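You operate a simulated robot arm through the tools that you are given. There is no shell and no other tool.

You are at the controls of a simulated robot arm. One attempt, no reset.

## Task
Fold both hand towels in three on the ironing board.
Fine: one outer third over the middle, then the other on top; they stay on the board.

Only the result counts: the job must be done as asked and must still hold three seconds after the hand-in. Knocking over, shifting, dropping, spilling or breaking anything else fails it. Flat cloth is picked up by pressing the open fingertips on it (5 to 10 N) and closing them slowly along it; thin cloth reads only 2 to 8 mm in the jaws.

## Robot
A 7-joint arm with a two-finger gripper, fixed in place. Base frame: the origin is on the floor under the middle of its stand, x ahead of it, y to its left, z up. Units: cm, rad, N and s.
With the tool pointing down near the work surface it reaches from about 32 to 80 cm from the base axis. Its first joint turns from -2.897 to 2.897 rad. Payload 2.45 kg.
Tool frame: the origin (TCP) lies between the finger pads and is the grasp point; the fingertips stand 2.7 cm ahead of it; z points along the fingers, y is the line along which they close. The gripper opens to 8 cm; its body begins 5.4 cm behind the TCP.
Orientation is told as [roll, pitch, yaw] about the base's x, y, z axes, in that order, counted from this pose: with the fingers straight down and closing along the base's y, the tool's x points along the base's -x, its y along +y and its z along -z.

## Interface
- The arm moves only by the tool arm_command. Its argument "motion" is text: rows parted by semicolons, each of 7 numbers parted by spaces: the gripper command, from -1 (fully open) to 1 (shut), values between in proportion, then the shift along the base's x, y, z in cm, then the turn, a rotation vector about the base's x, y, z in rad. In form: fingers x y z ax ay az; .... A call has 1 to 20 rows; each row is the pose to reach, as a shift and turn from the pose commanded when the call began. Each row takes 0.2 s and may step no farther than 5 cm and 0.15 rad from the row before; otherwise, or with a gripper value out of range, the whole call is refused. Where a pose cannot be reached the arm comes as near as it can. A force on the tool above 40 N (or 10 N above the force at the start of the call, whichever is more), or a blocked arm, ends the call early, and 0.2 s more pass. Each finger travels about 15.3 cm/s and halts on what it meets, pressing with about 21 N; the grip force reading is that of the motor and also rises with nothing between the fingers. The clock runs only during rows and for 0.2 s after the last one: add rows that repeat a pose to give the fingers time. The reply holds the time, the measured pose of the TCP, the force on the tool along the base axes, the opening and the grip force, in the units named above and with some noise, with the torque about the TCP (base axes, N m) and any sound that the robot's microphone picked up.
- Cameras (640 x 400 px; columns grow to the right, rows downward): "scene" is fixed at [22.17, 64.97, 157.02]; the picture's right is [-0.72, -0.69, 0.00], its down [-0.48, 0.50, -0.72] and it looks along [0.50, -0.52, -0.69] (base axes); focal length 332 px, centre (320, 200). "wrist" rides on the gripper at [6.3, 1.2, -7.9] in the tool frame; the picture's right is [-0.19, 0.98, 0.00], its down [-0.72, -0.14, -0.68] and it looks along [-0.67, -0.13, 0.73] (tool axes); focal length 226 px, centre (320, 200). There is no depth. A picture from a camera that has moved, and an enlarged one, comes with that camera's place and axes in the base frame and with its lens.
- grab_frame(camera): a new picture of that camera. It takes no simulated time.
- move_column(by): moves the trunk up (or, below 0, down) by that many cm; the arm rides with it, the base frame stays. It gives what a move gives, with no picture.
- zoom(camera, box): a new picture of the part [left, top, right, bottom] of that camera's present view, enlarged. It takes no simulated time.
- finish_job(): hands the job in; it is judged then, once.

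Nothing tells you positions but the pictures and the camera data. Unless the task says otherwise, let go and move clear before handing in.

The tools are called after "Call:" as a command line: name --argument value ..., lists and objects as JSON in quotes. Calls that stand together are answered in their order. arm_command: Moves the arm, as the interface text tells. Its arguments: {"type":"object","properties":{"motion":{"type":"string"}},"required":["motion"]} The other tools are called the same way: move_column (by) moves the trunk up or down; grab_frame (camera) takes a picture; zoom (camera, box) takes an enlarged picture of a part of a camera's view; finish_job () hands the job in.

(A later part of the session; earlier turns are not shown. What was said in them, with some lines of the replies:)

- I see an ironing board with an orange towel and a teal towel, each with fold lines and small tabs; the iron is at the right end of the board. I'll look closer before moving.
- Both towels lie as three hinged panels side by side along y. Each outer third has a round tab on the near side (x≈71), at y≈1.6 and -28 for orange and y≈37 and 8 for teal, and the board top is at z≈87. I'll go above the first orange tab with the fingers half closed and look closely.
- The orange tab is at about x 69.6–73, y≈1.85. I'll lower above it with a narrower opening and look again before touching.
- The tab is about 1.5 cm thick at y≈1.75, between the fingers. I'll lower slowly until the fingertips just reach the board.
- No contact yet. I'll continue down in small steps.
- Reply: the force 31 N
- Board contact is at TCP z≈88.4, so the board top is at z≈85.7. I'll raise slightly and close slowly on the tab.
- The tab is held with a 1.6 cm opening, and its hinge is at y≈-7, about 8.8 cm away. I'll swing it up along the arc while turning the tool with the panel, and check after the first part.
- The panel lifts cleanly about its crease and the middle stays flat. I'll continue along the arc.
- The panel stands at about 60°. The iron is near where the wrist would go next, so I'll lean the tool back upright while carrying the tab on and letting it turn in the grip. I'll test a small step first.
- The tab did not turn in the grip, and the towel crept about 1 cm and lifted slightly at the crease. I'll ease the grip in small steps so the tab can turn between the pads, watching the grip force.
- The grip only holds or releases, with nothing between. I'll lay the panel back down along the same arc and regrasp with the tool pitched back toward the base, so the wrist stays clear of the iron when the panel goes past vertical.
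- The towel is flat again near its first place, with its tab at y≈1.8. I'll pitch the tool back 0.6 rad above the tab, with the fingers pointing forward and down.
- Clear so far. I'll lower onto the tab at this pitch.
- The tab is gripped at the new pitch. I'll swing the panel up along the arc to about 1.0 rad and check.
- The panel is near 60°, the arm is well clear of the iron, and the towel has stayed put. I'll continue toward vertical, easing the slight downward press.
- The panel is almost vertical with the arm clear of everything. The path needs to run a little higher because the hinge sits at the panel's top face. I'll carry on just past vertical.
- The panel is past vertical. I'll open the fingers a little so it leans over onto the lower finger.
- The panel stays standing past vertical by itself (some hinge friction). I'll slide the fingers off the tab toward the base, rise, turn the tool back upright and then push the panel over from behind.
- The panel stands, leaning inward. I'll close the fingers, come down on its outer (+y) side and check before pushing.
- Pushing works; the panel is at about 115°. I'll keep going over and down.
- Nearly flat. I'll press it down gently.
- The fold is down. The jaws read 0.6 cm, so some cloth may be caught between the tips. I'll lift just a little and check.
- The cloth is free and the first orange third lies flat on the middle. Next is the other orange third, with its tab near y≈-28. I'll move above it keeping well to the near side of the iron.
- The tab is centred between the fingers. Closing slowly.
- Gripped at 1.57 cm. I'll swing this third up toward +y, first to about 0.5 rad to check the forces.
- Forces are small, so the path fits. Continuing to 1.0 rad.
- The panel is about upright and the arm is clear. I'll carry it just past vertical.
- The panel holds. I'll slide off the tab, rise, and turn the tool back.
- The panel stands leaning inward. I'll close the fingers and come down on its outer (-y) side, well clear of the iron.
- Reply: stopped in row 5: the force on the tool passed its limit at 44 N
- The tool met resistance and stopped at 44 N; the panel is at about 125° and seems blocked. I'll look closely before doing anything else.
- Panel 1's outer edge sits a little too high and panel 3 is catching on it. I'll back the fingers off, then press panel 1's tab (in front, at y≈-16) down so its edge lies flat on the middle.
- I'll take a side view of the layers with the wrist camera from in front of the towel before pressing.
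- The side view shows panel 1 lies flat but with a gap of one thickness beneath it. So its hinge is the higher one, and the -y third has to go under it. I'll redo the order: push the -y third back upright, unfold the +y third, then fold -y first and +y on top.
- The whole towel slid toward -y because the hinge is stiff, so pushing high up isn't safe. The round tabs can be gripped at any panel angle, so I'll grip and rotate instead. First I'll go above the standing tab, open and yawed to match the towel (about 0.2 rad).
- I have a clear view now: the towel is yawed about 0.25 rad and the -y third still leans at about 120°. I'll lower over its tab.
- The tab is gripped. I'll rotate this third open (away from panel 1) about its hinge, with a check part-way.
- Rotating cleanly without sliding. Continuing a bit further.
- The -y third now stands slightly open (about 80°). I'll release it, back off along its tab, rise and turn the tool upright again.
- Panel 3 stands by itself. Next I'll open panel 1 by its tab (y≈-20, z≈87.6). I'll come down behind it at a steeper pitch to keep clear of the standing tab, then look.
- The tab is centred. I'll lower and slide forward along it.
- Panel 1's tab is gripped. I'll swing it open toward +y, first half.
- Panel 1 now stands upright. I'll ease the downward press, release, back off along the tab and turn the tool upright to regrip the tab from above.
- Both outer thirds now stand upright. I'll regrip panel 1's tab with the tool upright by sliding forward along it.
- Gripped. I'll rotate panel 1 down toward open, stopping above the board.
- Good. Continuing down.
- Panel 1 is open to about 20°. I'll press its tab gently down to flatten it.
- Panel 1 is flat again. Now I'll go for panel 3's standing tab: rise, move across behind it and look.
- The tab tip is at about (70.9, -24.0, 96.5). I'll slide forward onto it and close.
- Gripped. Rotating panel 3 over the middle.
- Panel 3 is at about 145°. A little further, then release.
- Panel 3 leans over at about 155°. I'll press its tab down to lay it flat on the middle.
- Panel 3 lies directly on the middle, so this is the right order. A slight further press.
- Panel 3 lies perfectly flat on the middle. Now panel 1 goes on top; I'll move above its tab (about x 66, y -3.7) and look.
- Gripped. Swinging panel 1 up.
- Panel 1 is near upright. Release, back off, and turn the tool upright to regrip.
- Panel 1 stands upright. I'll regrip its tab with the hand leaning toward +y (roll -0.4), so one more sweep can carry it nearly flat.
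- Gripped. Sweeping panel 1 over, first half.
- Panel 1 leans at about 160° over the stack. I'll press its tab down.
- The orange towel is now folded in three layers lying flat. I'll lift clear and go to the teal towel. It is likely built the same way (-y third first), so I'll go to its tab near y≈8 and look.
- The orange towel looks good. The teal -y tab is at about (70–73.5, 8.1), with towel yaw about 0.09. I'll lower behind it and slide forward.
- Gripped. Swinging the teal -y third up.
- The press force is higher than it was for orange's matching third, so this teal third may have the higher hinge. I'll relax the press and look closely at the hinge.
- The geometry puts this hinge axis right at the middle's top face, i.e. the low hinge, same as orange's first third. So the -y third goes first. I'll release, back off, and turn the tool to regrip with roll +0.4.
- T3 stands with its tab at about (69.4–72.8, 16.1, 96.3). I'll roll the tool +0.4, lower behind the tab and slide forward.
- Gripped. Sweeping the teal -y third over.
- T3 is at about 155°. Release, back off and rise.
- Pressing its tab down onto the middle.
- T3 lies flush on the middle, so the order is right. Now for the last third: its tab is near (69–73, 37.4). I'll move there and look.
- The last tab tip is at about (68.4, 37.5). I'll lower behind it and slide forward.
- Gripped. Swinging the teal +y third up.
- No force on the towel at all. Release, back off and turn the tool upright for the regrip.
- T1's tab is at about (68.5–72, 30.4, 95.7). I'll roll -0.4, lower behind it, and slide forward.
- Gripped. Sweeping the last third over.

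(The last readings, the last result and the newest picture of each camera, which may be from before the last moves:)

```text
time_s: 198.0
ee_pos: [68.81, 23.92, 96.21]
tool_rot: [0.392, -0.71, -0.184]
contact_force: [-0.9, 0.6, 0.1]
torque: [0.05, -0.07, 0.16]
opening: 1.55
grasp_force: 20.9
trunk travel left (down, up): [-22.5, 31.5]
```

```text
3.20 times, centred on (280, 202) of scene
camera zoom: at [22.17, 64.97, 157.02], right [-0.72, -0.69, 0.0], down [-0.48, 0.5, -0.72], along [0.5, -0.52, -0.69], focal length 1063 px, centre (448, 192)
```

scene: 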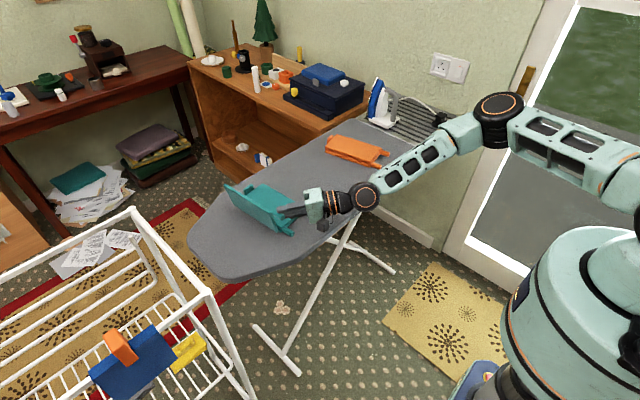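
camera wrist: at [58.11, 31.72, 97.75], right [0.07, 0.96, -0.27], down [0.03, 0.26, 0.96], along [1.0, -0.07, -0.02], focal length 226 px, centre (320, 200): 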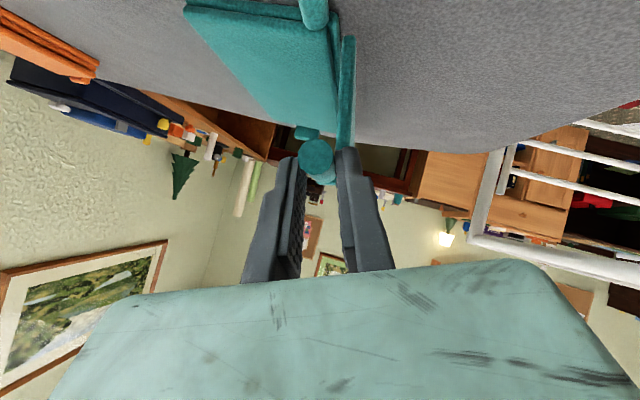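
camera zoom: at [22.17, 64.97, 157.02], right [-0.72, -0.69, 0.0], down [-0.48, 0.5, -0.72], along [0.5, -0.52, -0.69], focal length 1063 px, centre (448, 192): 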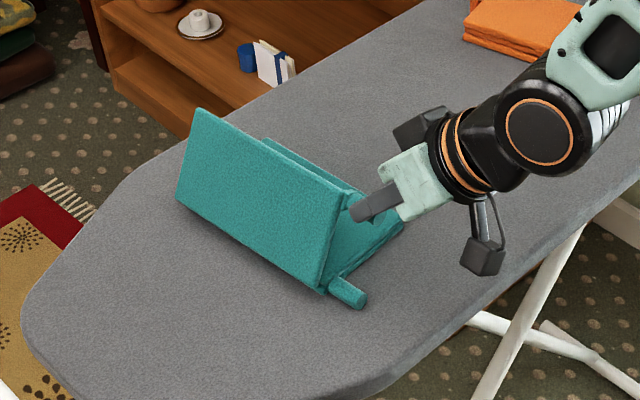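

Call:
arm_command --motion "1 0.08 -0.889 -0.5 0.0996 0.009 0; 1 0.155 -1.721 -1.08 0.199 0.018 0; 1 0.225 -2.492 -1.74 0.299 0.027 0; 1 0.288 -3.191 -2.48 0.398 0.036 0; 1 0.344 -3.814 -3.28 0.498 0.045 0; 1 0.393 -4.355 -4.14 0.598 0.054 0; 1 0.393 -4.355 -4.14 0.598 0.054 0"

Call:
zoom --camera "scene" --box '[180, 140, 380, 265]'

Call:
grab_frame --camera "wrist"

```text
time_s: 199.6
ee_pos: [69.23, 19.57, 92.0]
tool_rot: [1.037, -0.435, -0.546]
contact_force: [-0.5, 0.0, 0.8]
torque: [-0.02, 0.0, 0.13]
opening: 1.54
grasp_force: 21.4
trunk travel left (down, up): [-22.5, 31.5]
```

```text
3.20 times, centred on (280, 202) of scene
camera zoom: at [22.17, 64.97, 157.02], right [-0.72, -0.69, 0.0], down [-0.48, 0.5, -0.72], along [0.5, -0.52, -0.69], focal length 1063 px, centre (448, 192)
```

zoom: 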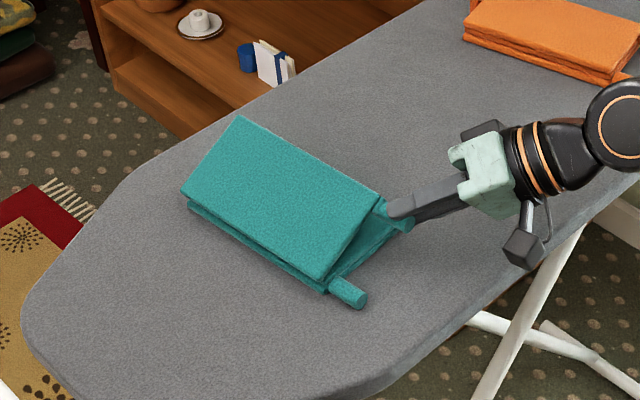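

```text
taken
camera wrist: at [59.37, 18.25, 93.96], right [0.11, 0.52, 0.85], down [0.14, -0.85, 0.51], along [0.99, 0.06, -0.16], focal length 226 px, centre (320, 200)
```

wrist: 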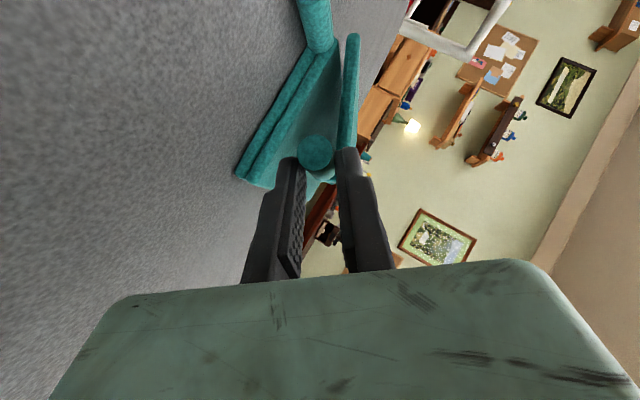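

Call:
arm_command --motion "1 0.04 -0.449 -0.9 0.0996 0.009 0; 1 0.073 -0.806 -1.83 0.199 0.018 0; 1 0.073 -0.806 -1.83 0.199 0.018 0; 0.55 0.073 -0.806 -1.83 0.199 0.018 0; 0.45 0.073 -0.806 -1.83 0.199 0.018 0; 0.45 0.073 -0.806 -1.83 0.199 0.018 0"

Call:
grab_frame --camera "wrist"

```text
time_s: 201.0
ee_pos: [69.38, 18.67, 90.25]
tool_rot: [1.205, -0.312, -0.606]
contact_force: [-0.2, 0.3, 0.1]
torque: [-0.03, 0.03, -0.02]
opening: 2.21
grasp_force: 0.1
trunk travel left (down, up): [-22.5, 31.5]
```

```text
taken
camera wrist: at [59.56, 17.03, 92.16], right [0.12, 0.34, 0.93], down [0.14, -0.93, 0.33], along [0.98, 0.09, -0.16], focal length 226 px, centre (320, 200)
```

wrist: 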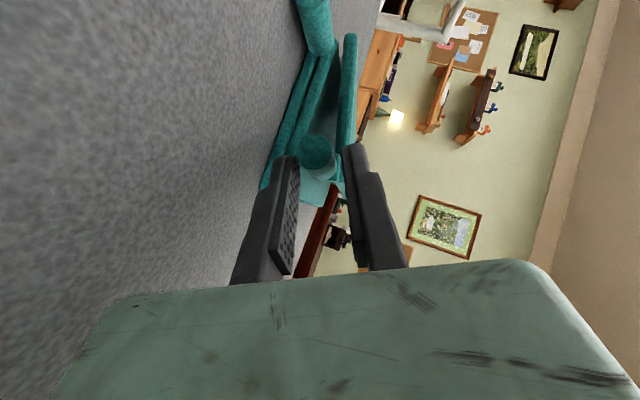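

Released at about 160°. I'll back off along the tab, rise and turn upright with the fingers closed.

Call:
arm_command --motion "0.45 -1.5 -0.135 0 0 0 0; 0.45 -3 -0.27 0 0 0 0; 0.45 -4.5 -0.4 0 0 0 0; 0.45 -6 -0.54 1.5 0 0 0; 0.6 -6 -0.3 4 -0.14 -0.0126 0; 0.8 -6 0 6.5 -0.28 -0.025 0; 1 -6 0.5 9 -0.42 -0.038 0; 1 -6 1 9.5 -0.56 -0.05 0; 1 -6 1.3 9.5 -0.7 -0.063 0; 1 -6 1.3 9.5 -0.84 -0.076 0; 1 -6 1.3 9.5 -0.98 -0.088 0; 1 -6 1.3 9.5 -1.096 -0.099 0; 1 -6 1.3 9.5 -1.096 -0.099 0"

Call:
grab_frame --camera "wrist"

Call:
zoom --camera "scene" --box '[180, 140, 380, 265]'

```text
time_s: 203.8
ee_pos: [63.32, 20.16, 99.71]
tool_rot: [-0.011, -0.753, 0.087]
contact_force: [-0.1, 0.5, -0.6]
torque: [0.01, 0.0, -0.01]
opening: 0.0
grasp_force: 21.3
trunk travel left (down, up): [-22.5, 31.5]
```

```text
taken
camera wrist: at [53.23, 20.44, 101.22], right [0.06, 0.99, 0.12], down [0.07, -0.13, 0.99], along [1.0, -0.05, -0.08], focal length 226 px, centre (320, 200)
```

wrist: 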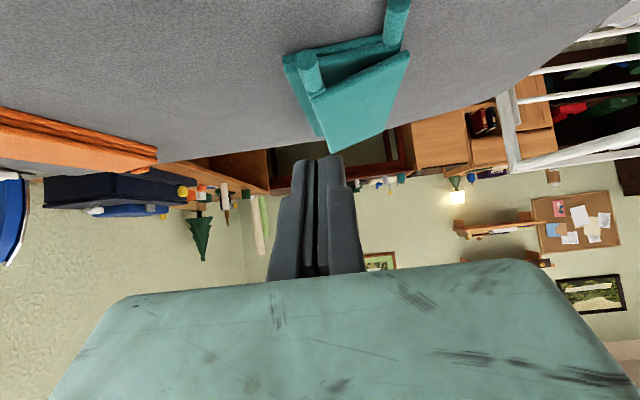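

```text
3.20 times, centred on (280, 202) of scene
camera zoom: at [22.17, 64.97, 157.02], right [-0.72, -0.69, 0.0], down [-0.48, 0.5, -0.72], along [0.5, -0.52, -0.69], focal length 1063 px, centre (448, 192)
```

zoom: 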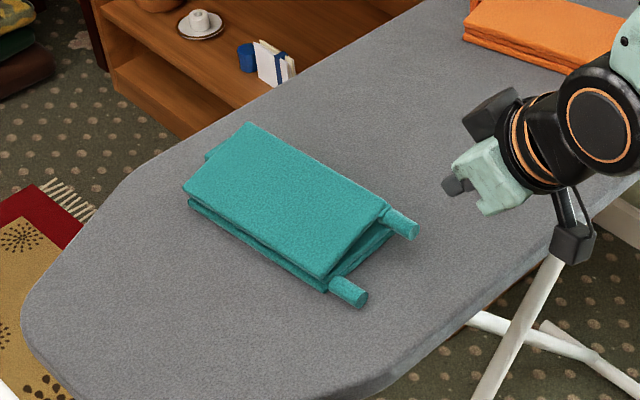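

Pressing the last third down onto the stack.

Call:
arm_command --motion "1 3 0 -1 0 0 0; 1 6 -0.1 -2 0 0 0; 1 7.2 -0.15 -3.5 0 0 0; 1 7.2 -0.15 -5.5 0 0 0; 1 7.2 -0.15 -7 0 0 0; 1 7.2 -0.15 -8.2 0 0 0; 1 7.2 -0.15 -9 0 0 0; 1 7.2 -0.15 -9.5 0 0 0; 1 7.2 -0.15 -9.8 0 0 0; 1 7.2 -0.15 -9.8 0 0 0"

Call:
zoom --camera "wrist" --box '[200, 20, 540, 232]'

Call:
zoom --camera "scene" --box '[180, 140, 380, 265]'

```text
time_s: 206.0
ee_pos: [70.57, 19.71, 89.96]
tool_rot: [-0.008, -0.753, 0.084]
contact_force: [-0.2, 0.9, 2.1]
torque: [0.06, 0.0, -0.03]
opening: 0.62
grasp_force: 21.7
trunk travel left (down, up): [-22.5, 31.5]
```

```text
1.88 times, centred on (370, 126) of wrist
camera zoom: at [60.47, 20.21, 91.4], right [0.06, 0.99, 0.13], down [0.07, -0.13, 0.99], along [1.0, -0.05, -0.08], focal length 426 px, centre (226, 339)
```

zoom: 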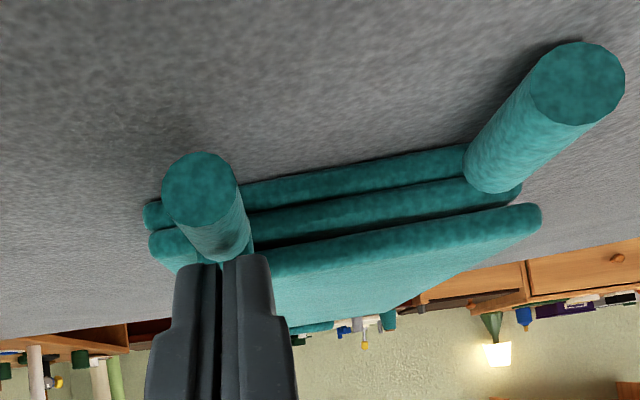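

```text
3.20 times, centred on (280, 202) of scene
camera zoom: at [22.17, 64.97, 157.02], right [-0.72, -0.69, 0.0], down [-0.48, 0.5, -0.72], along [0.5, -0.52, -0.69], focal length 1063 px, centre (448, 192)
```

zoom: 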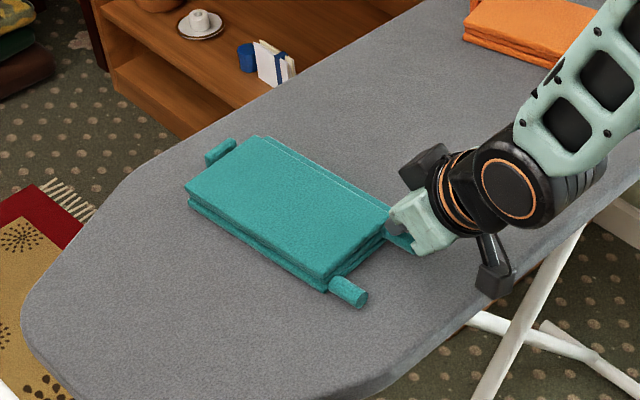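

The jaws read 0.62 cm again, so something is slightly nipped. I'll open the fingers a touch in place to release before lifting.

Call:
arm_command --motion "0.8 0 0 0 0 0 0; 0.7 0 0 0 0 0 0; 0.7 0 0 0.2 0 0 0; 0.7 0 0 0.5 0 0 0; 0.7 0 0 0.5 0 0 0"

Call:
zoom --camera "wrist" --box '[200, 20, 540, 232]'

```text
time_s: 207.2
ee_pos: [70.63, 20.01, 90.39]
tool_rot: [-0.009, -0.751, 0.085]
contact_force: [0.4, -0.4, 0.5]
torque: [0.03, 0.01, -0.02]
opening: 1.22
grasp_force: 0.1
trunk travel left (down, up): [-22.5, 31.5]
```

```text
1.88 times, centred on (370, 126) of wrist
camera zoom: at [60.47, 20.24, 91.81], right [0.06, 0.99, 0.13], down [0.07, -0.13, 0.99], along [1.0, -0.05, -0.08], focal length 426 px, centre (226, 339)
```

zoom: 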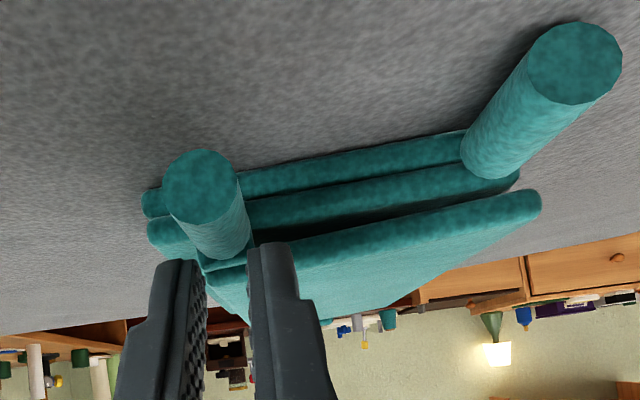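

Free now. One more gentle press with the fingers a little apart to seat the last layer.

Call:
arm_command --motion "0.75 0 0 -0.4 0 0 0; 0.75 0 0 -0.7 0 0 0; 0.75 0 0 -0.9 0 0 0; 0.75 0 0 -0.9 0 0 0"

Call:
zoom --camera "wrist" --box '[200, 20, 540, 232]'

```text
time_s: 208.2
ee_pos: [70.59, 19.91, 89.81]
tool_rot: [-0.009, -0.757, 0.083]
contact_force: [-4.5, -3.7, 25.1]
torque: [-0.09, -0.04, -0.07]
opening: 1.24
grasp_force: 21.3
trunk travel left (down, up): [-22.5, 31.5]
```

```text
1.88 times, centred on (370, 126) of wrist
camera zoom: at [60.49, 20.23, 91.24], right [0.06, 0.99, 0.13], down [0.06, -0.13, 0.99], along [1.0, -0.05, -0.07], focal length 426 px, centre (226, 339)
```

zoom: 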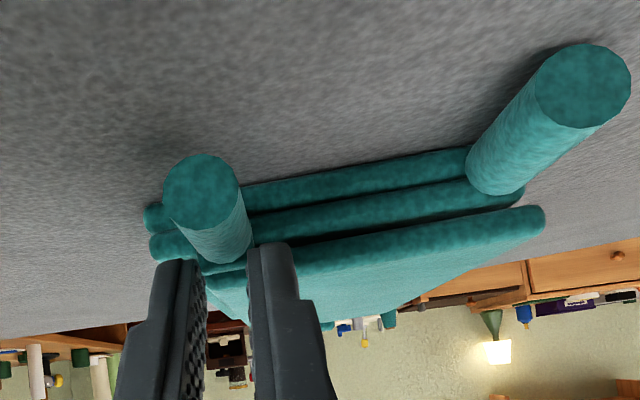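

Call:
arm_command --motion "0.75 0 0 0.5 0 0 0; 0.55 0 0 0.7 0 0 0; 0.4 0 0 0.7 0 0 0; 0.3 0 0 1.2 0 0 0; 0.3 0 0 2.5 0 0 0; 0.3 -1.5 0 5 0 0 0; 0.3 -4 0 8 0 0 0; 0.3 -4 0 8 0 0 0"

Call:
grab_frame --camera "wrist"

Call:
zoom --camera "scene" --box '[180, 140, 380, 265]'

Call:
zoom --camera "scene" --box '[300, 110, 420, 185]'

```text
time_s: 210.0
ee_pos: [66.42, 19.88, 97.75]
tool_rot: [-0.008, -0.753, 0.087]
contact_force: [0.5, 0.0, -0.5]
torque: [0.01, -0.01, 0.03]
opening: 2.82
grasp_force: 0.0
trunk travel left (down, up): [-22.5, 31.5]
```

```text
taken
camera wrist: at [56.31, 20.23, 99.12], right [0.06, 0.99, 0.13], down [0.07, -0.13, 0.99], along [1.0, -0.05, -0.08], focal length 226 px, centre (320, 200)
```

wrist: 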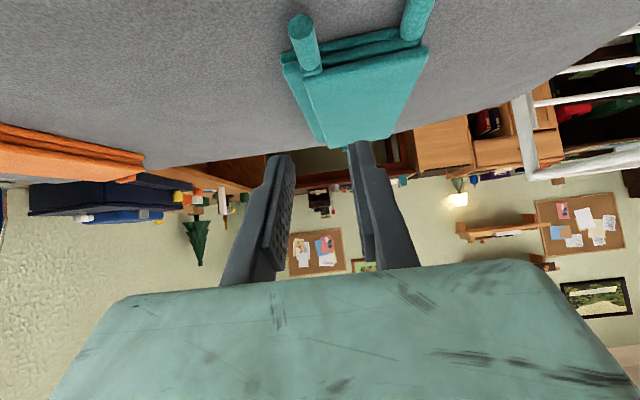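

```text
3.20 times, centred on (280, 202) of scene
camera zoom: at [22.17, 64.97, 157.02], right [-0.72, -0.69, 0.0], down [-0.48, 0.5, -0.72], along [0.5, -0.52, -0.69], focal length 1063 px, centre (448, 192)
```

zoom: 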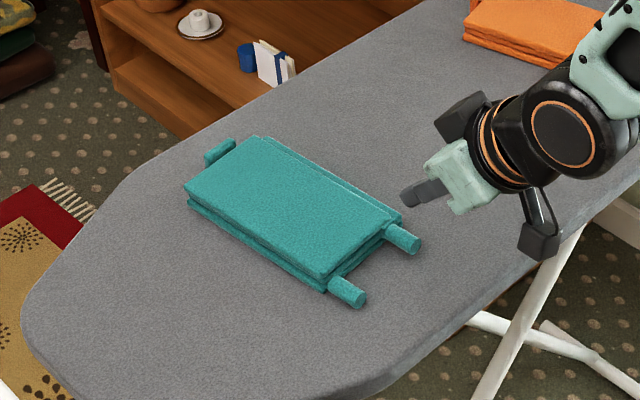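

```text
5.33 times, centred on (360, 148) of scene
camera zoom: at [22.17, 64.97, 157.02], right [-0.72, -0.69, 0.0], down [-0.48, 0.5, -0.72], along [0.5, -0.52, -0.69], focal length 1772 px, centre (107, 480)
```

zoom: 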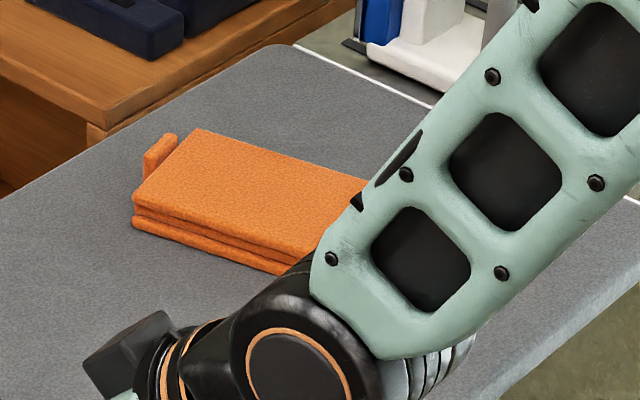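

Both towels lie folded in three. I'll move the arm well clear and check the whole scene once more.

Call:
arm_command --motion "0.3 -1 0 3 0 0 0; 0.3 -2.5 0 6.5 0 0 0; 0.3 -5 -1 10 0 0 0; 0.3 -8 -3 13 0 0 0; 0.3 -11 -5 15 0 0 0; 0.3 -14 -7 16 0 0 0; 0.3 -16 -9 17 0 0 0; 0.3 -16 -9 17 0 0 0; 0.3 -16 -9 17 0 0 0"

Call:
grab_frame --camera "scene"

Call:
zoom --camera "scene" --box '[200, 110, 420, 250]'

Call:
grab_frame --camera "wrist"

```text
time_s: 212.0
ee_pos: [50.85, 11.14, 114.79]
tool_rot: [-0.01, -0.752, 0.086]
contact_force: [1.0, 0.2, 0.3]
torque: [0.01, 0.03, 0.0]
opening: 2.78
grasp_force: 0.1
trunk travel left (down, up): [-22.5, 31.5]
```

```text
taken
```

scene: 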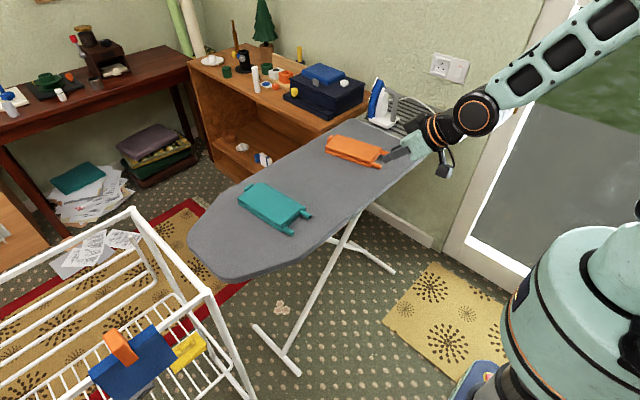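

```text
2.86 times, centred on (310, 180) of scene
camera zoom: at [22.17, 64.97, 157.02], right [-0.72, -0.69, 0.0], down [-0.48, 0.5, -0.72], along [0.5, -0.52, -0.69], focal length 949 px, centre (349, 257)
```

zoom: 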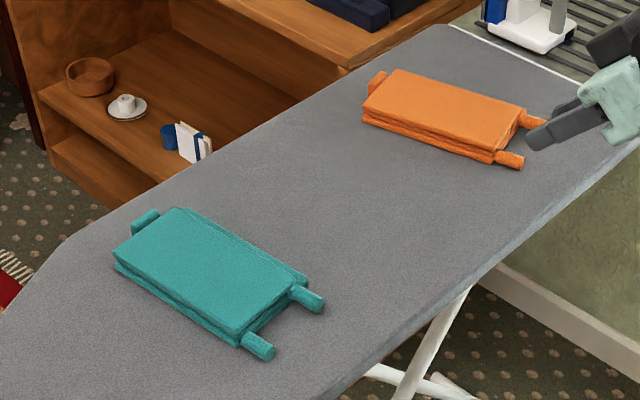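

```text
taken
camera wrist: at [40.75, 11.39, 116.19], right [0.06, 0.99, 0.13], down [0.07, -0.13, 0.99], along [1.0, -0.05, -0.08], focal length 226 px, centre (320, 200)
```

wrist: 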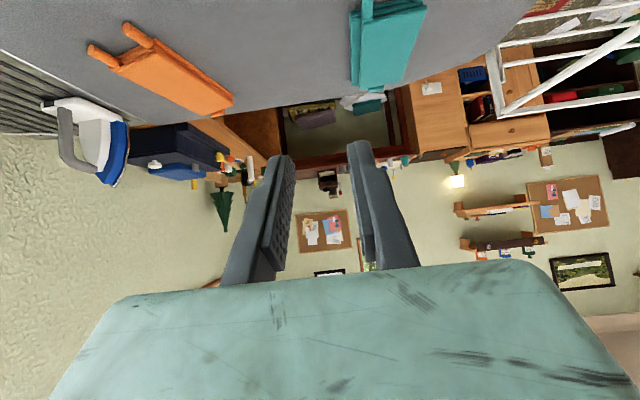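

Both towels are folded in three on the ironing board, each with one outer third on the middle and the other on top. The iron and everything else are where they were, the gripper is open and the arm is clear. Handing in.

Call:
finish_job

```text
The job is handed in.
```

I folded both hand towels in three on the ironing board and handed the job in. Both were lying flat in the last pictures. I have no verdict from the judging yet.

- **Fold order:** On both towels the third on the -y side (the side toward the iron) went down first and the other went on top. I first folded the orange towel the other way round, but its second third jammed on the first. I opened it and refolded it in the right order.
- **Position:** The orange towel slid several cm along the board toward the iron while I was sorting that out, and it now sits at an angle of about 14°. It is still fully on the board. The teal towel stayed about where it was.
- **Force:** One push on the orange towel reached 44 N, which stopped that move. Nothing else in the scene looked moved or knocked over, including the iron.

The gripper is open and the arm is clear of the board.
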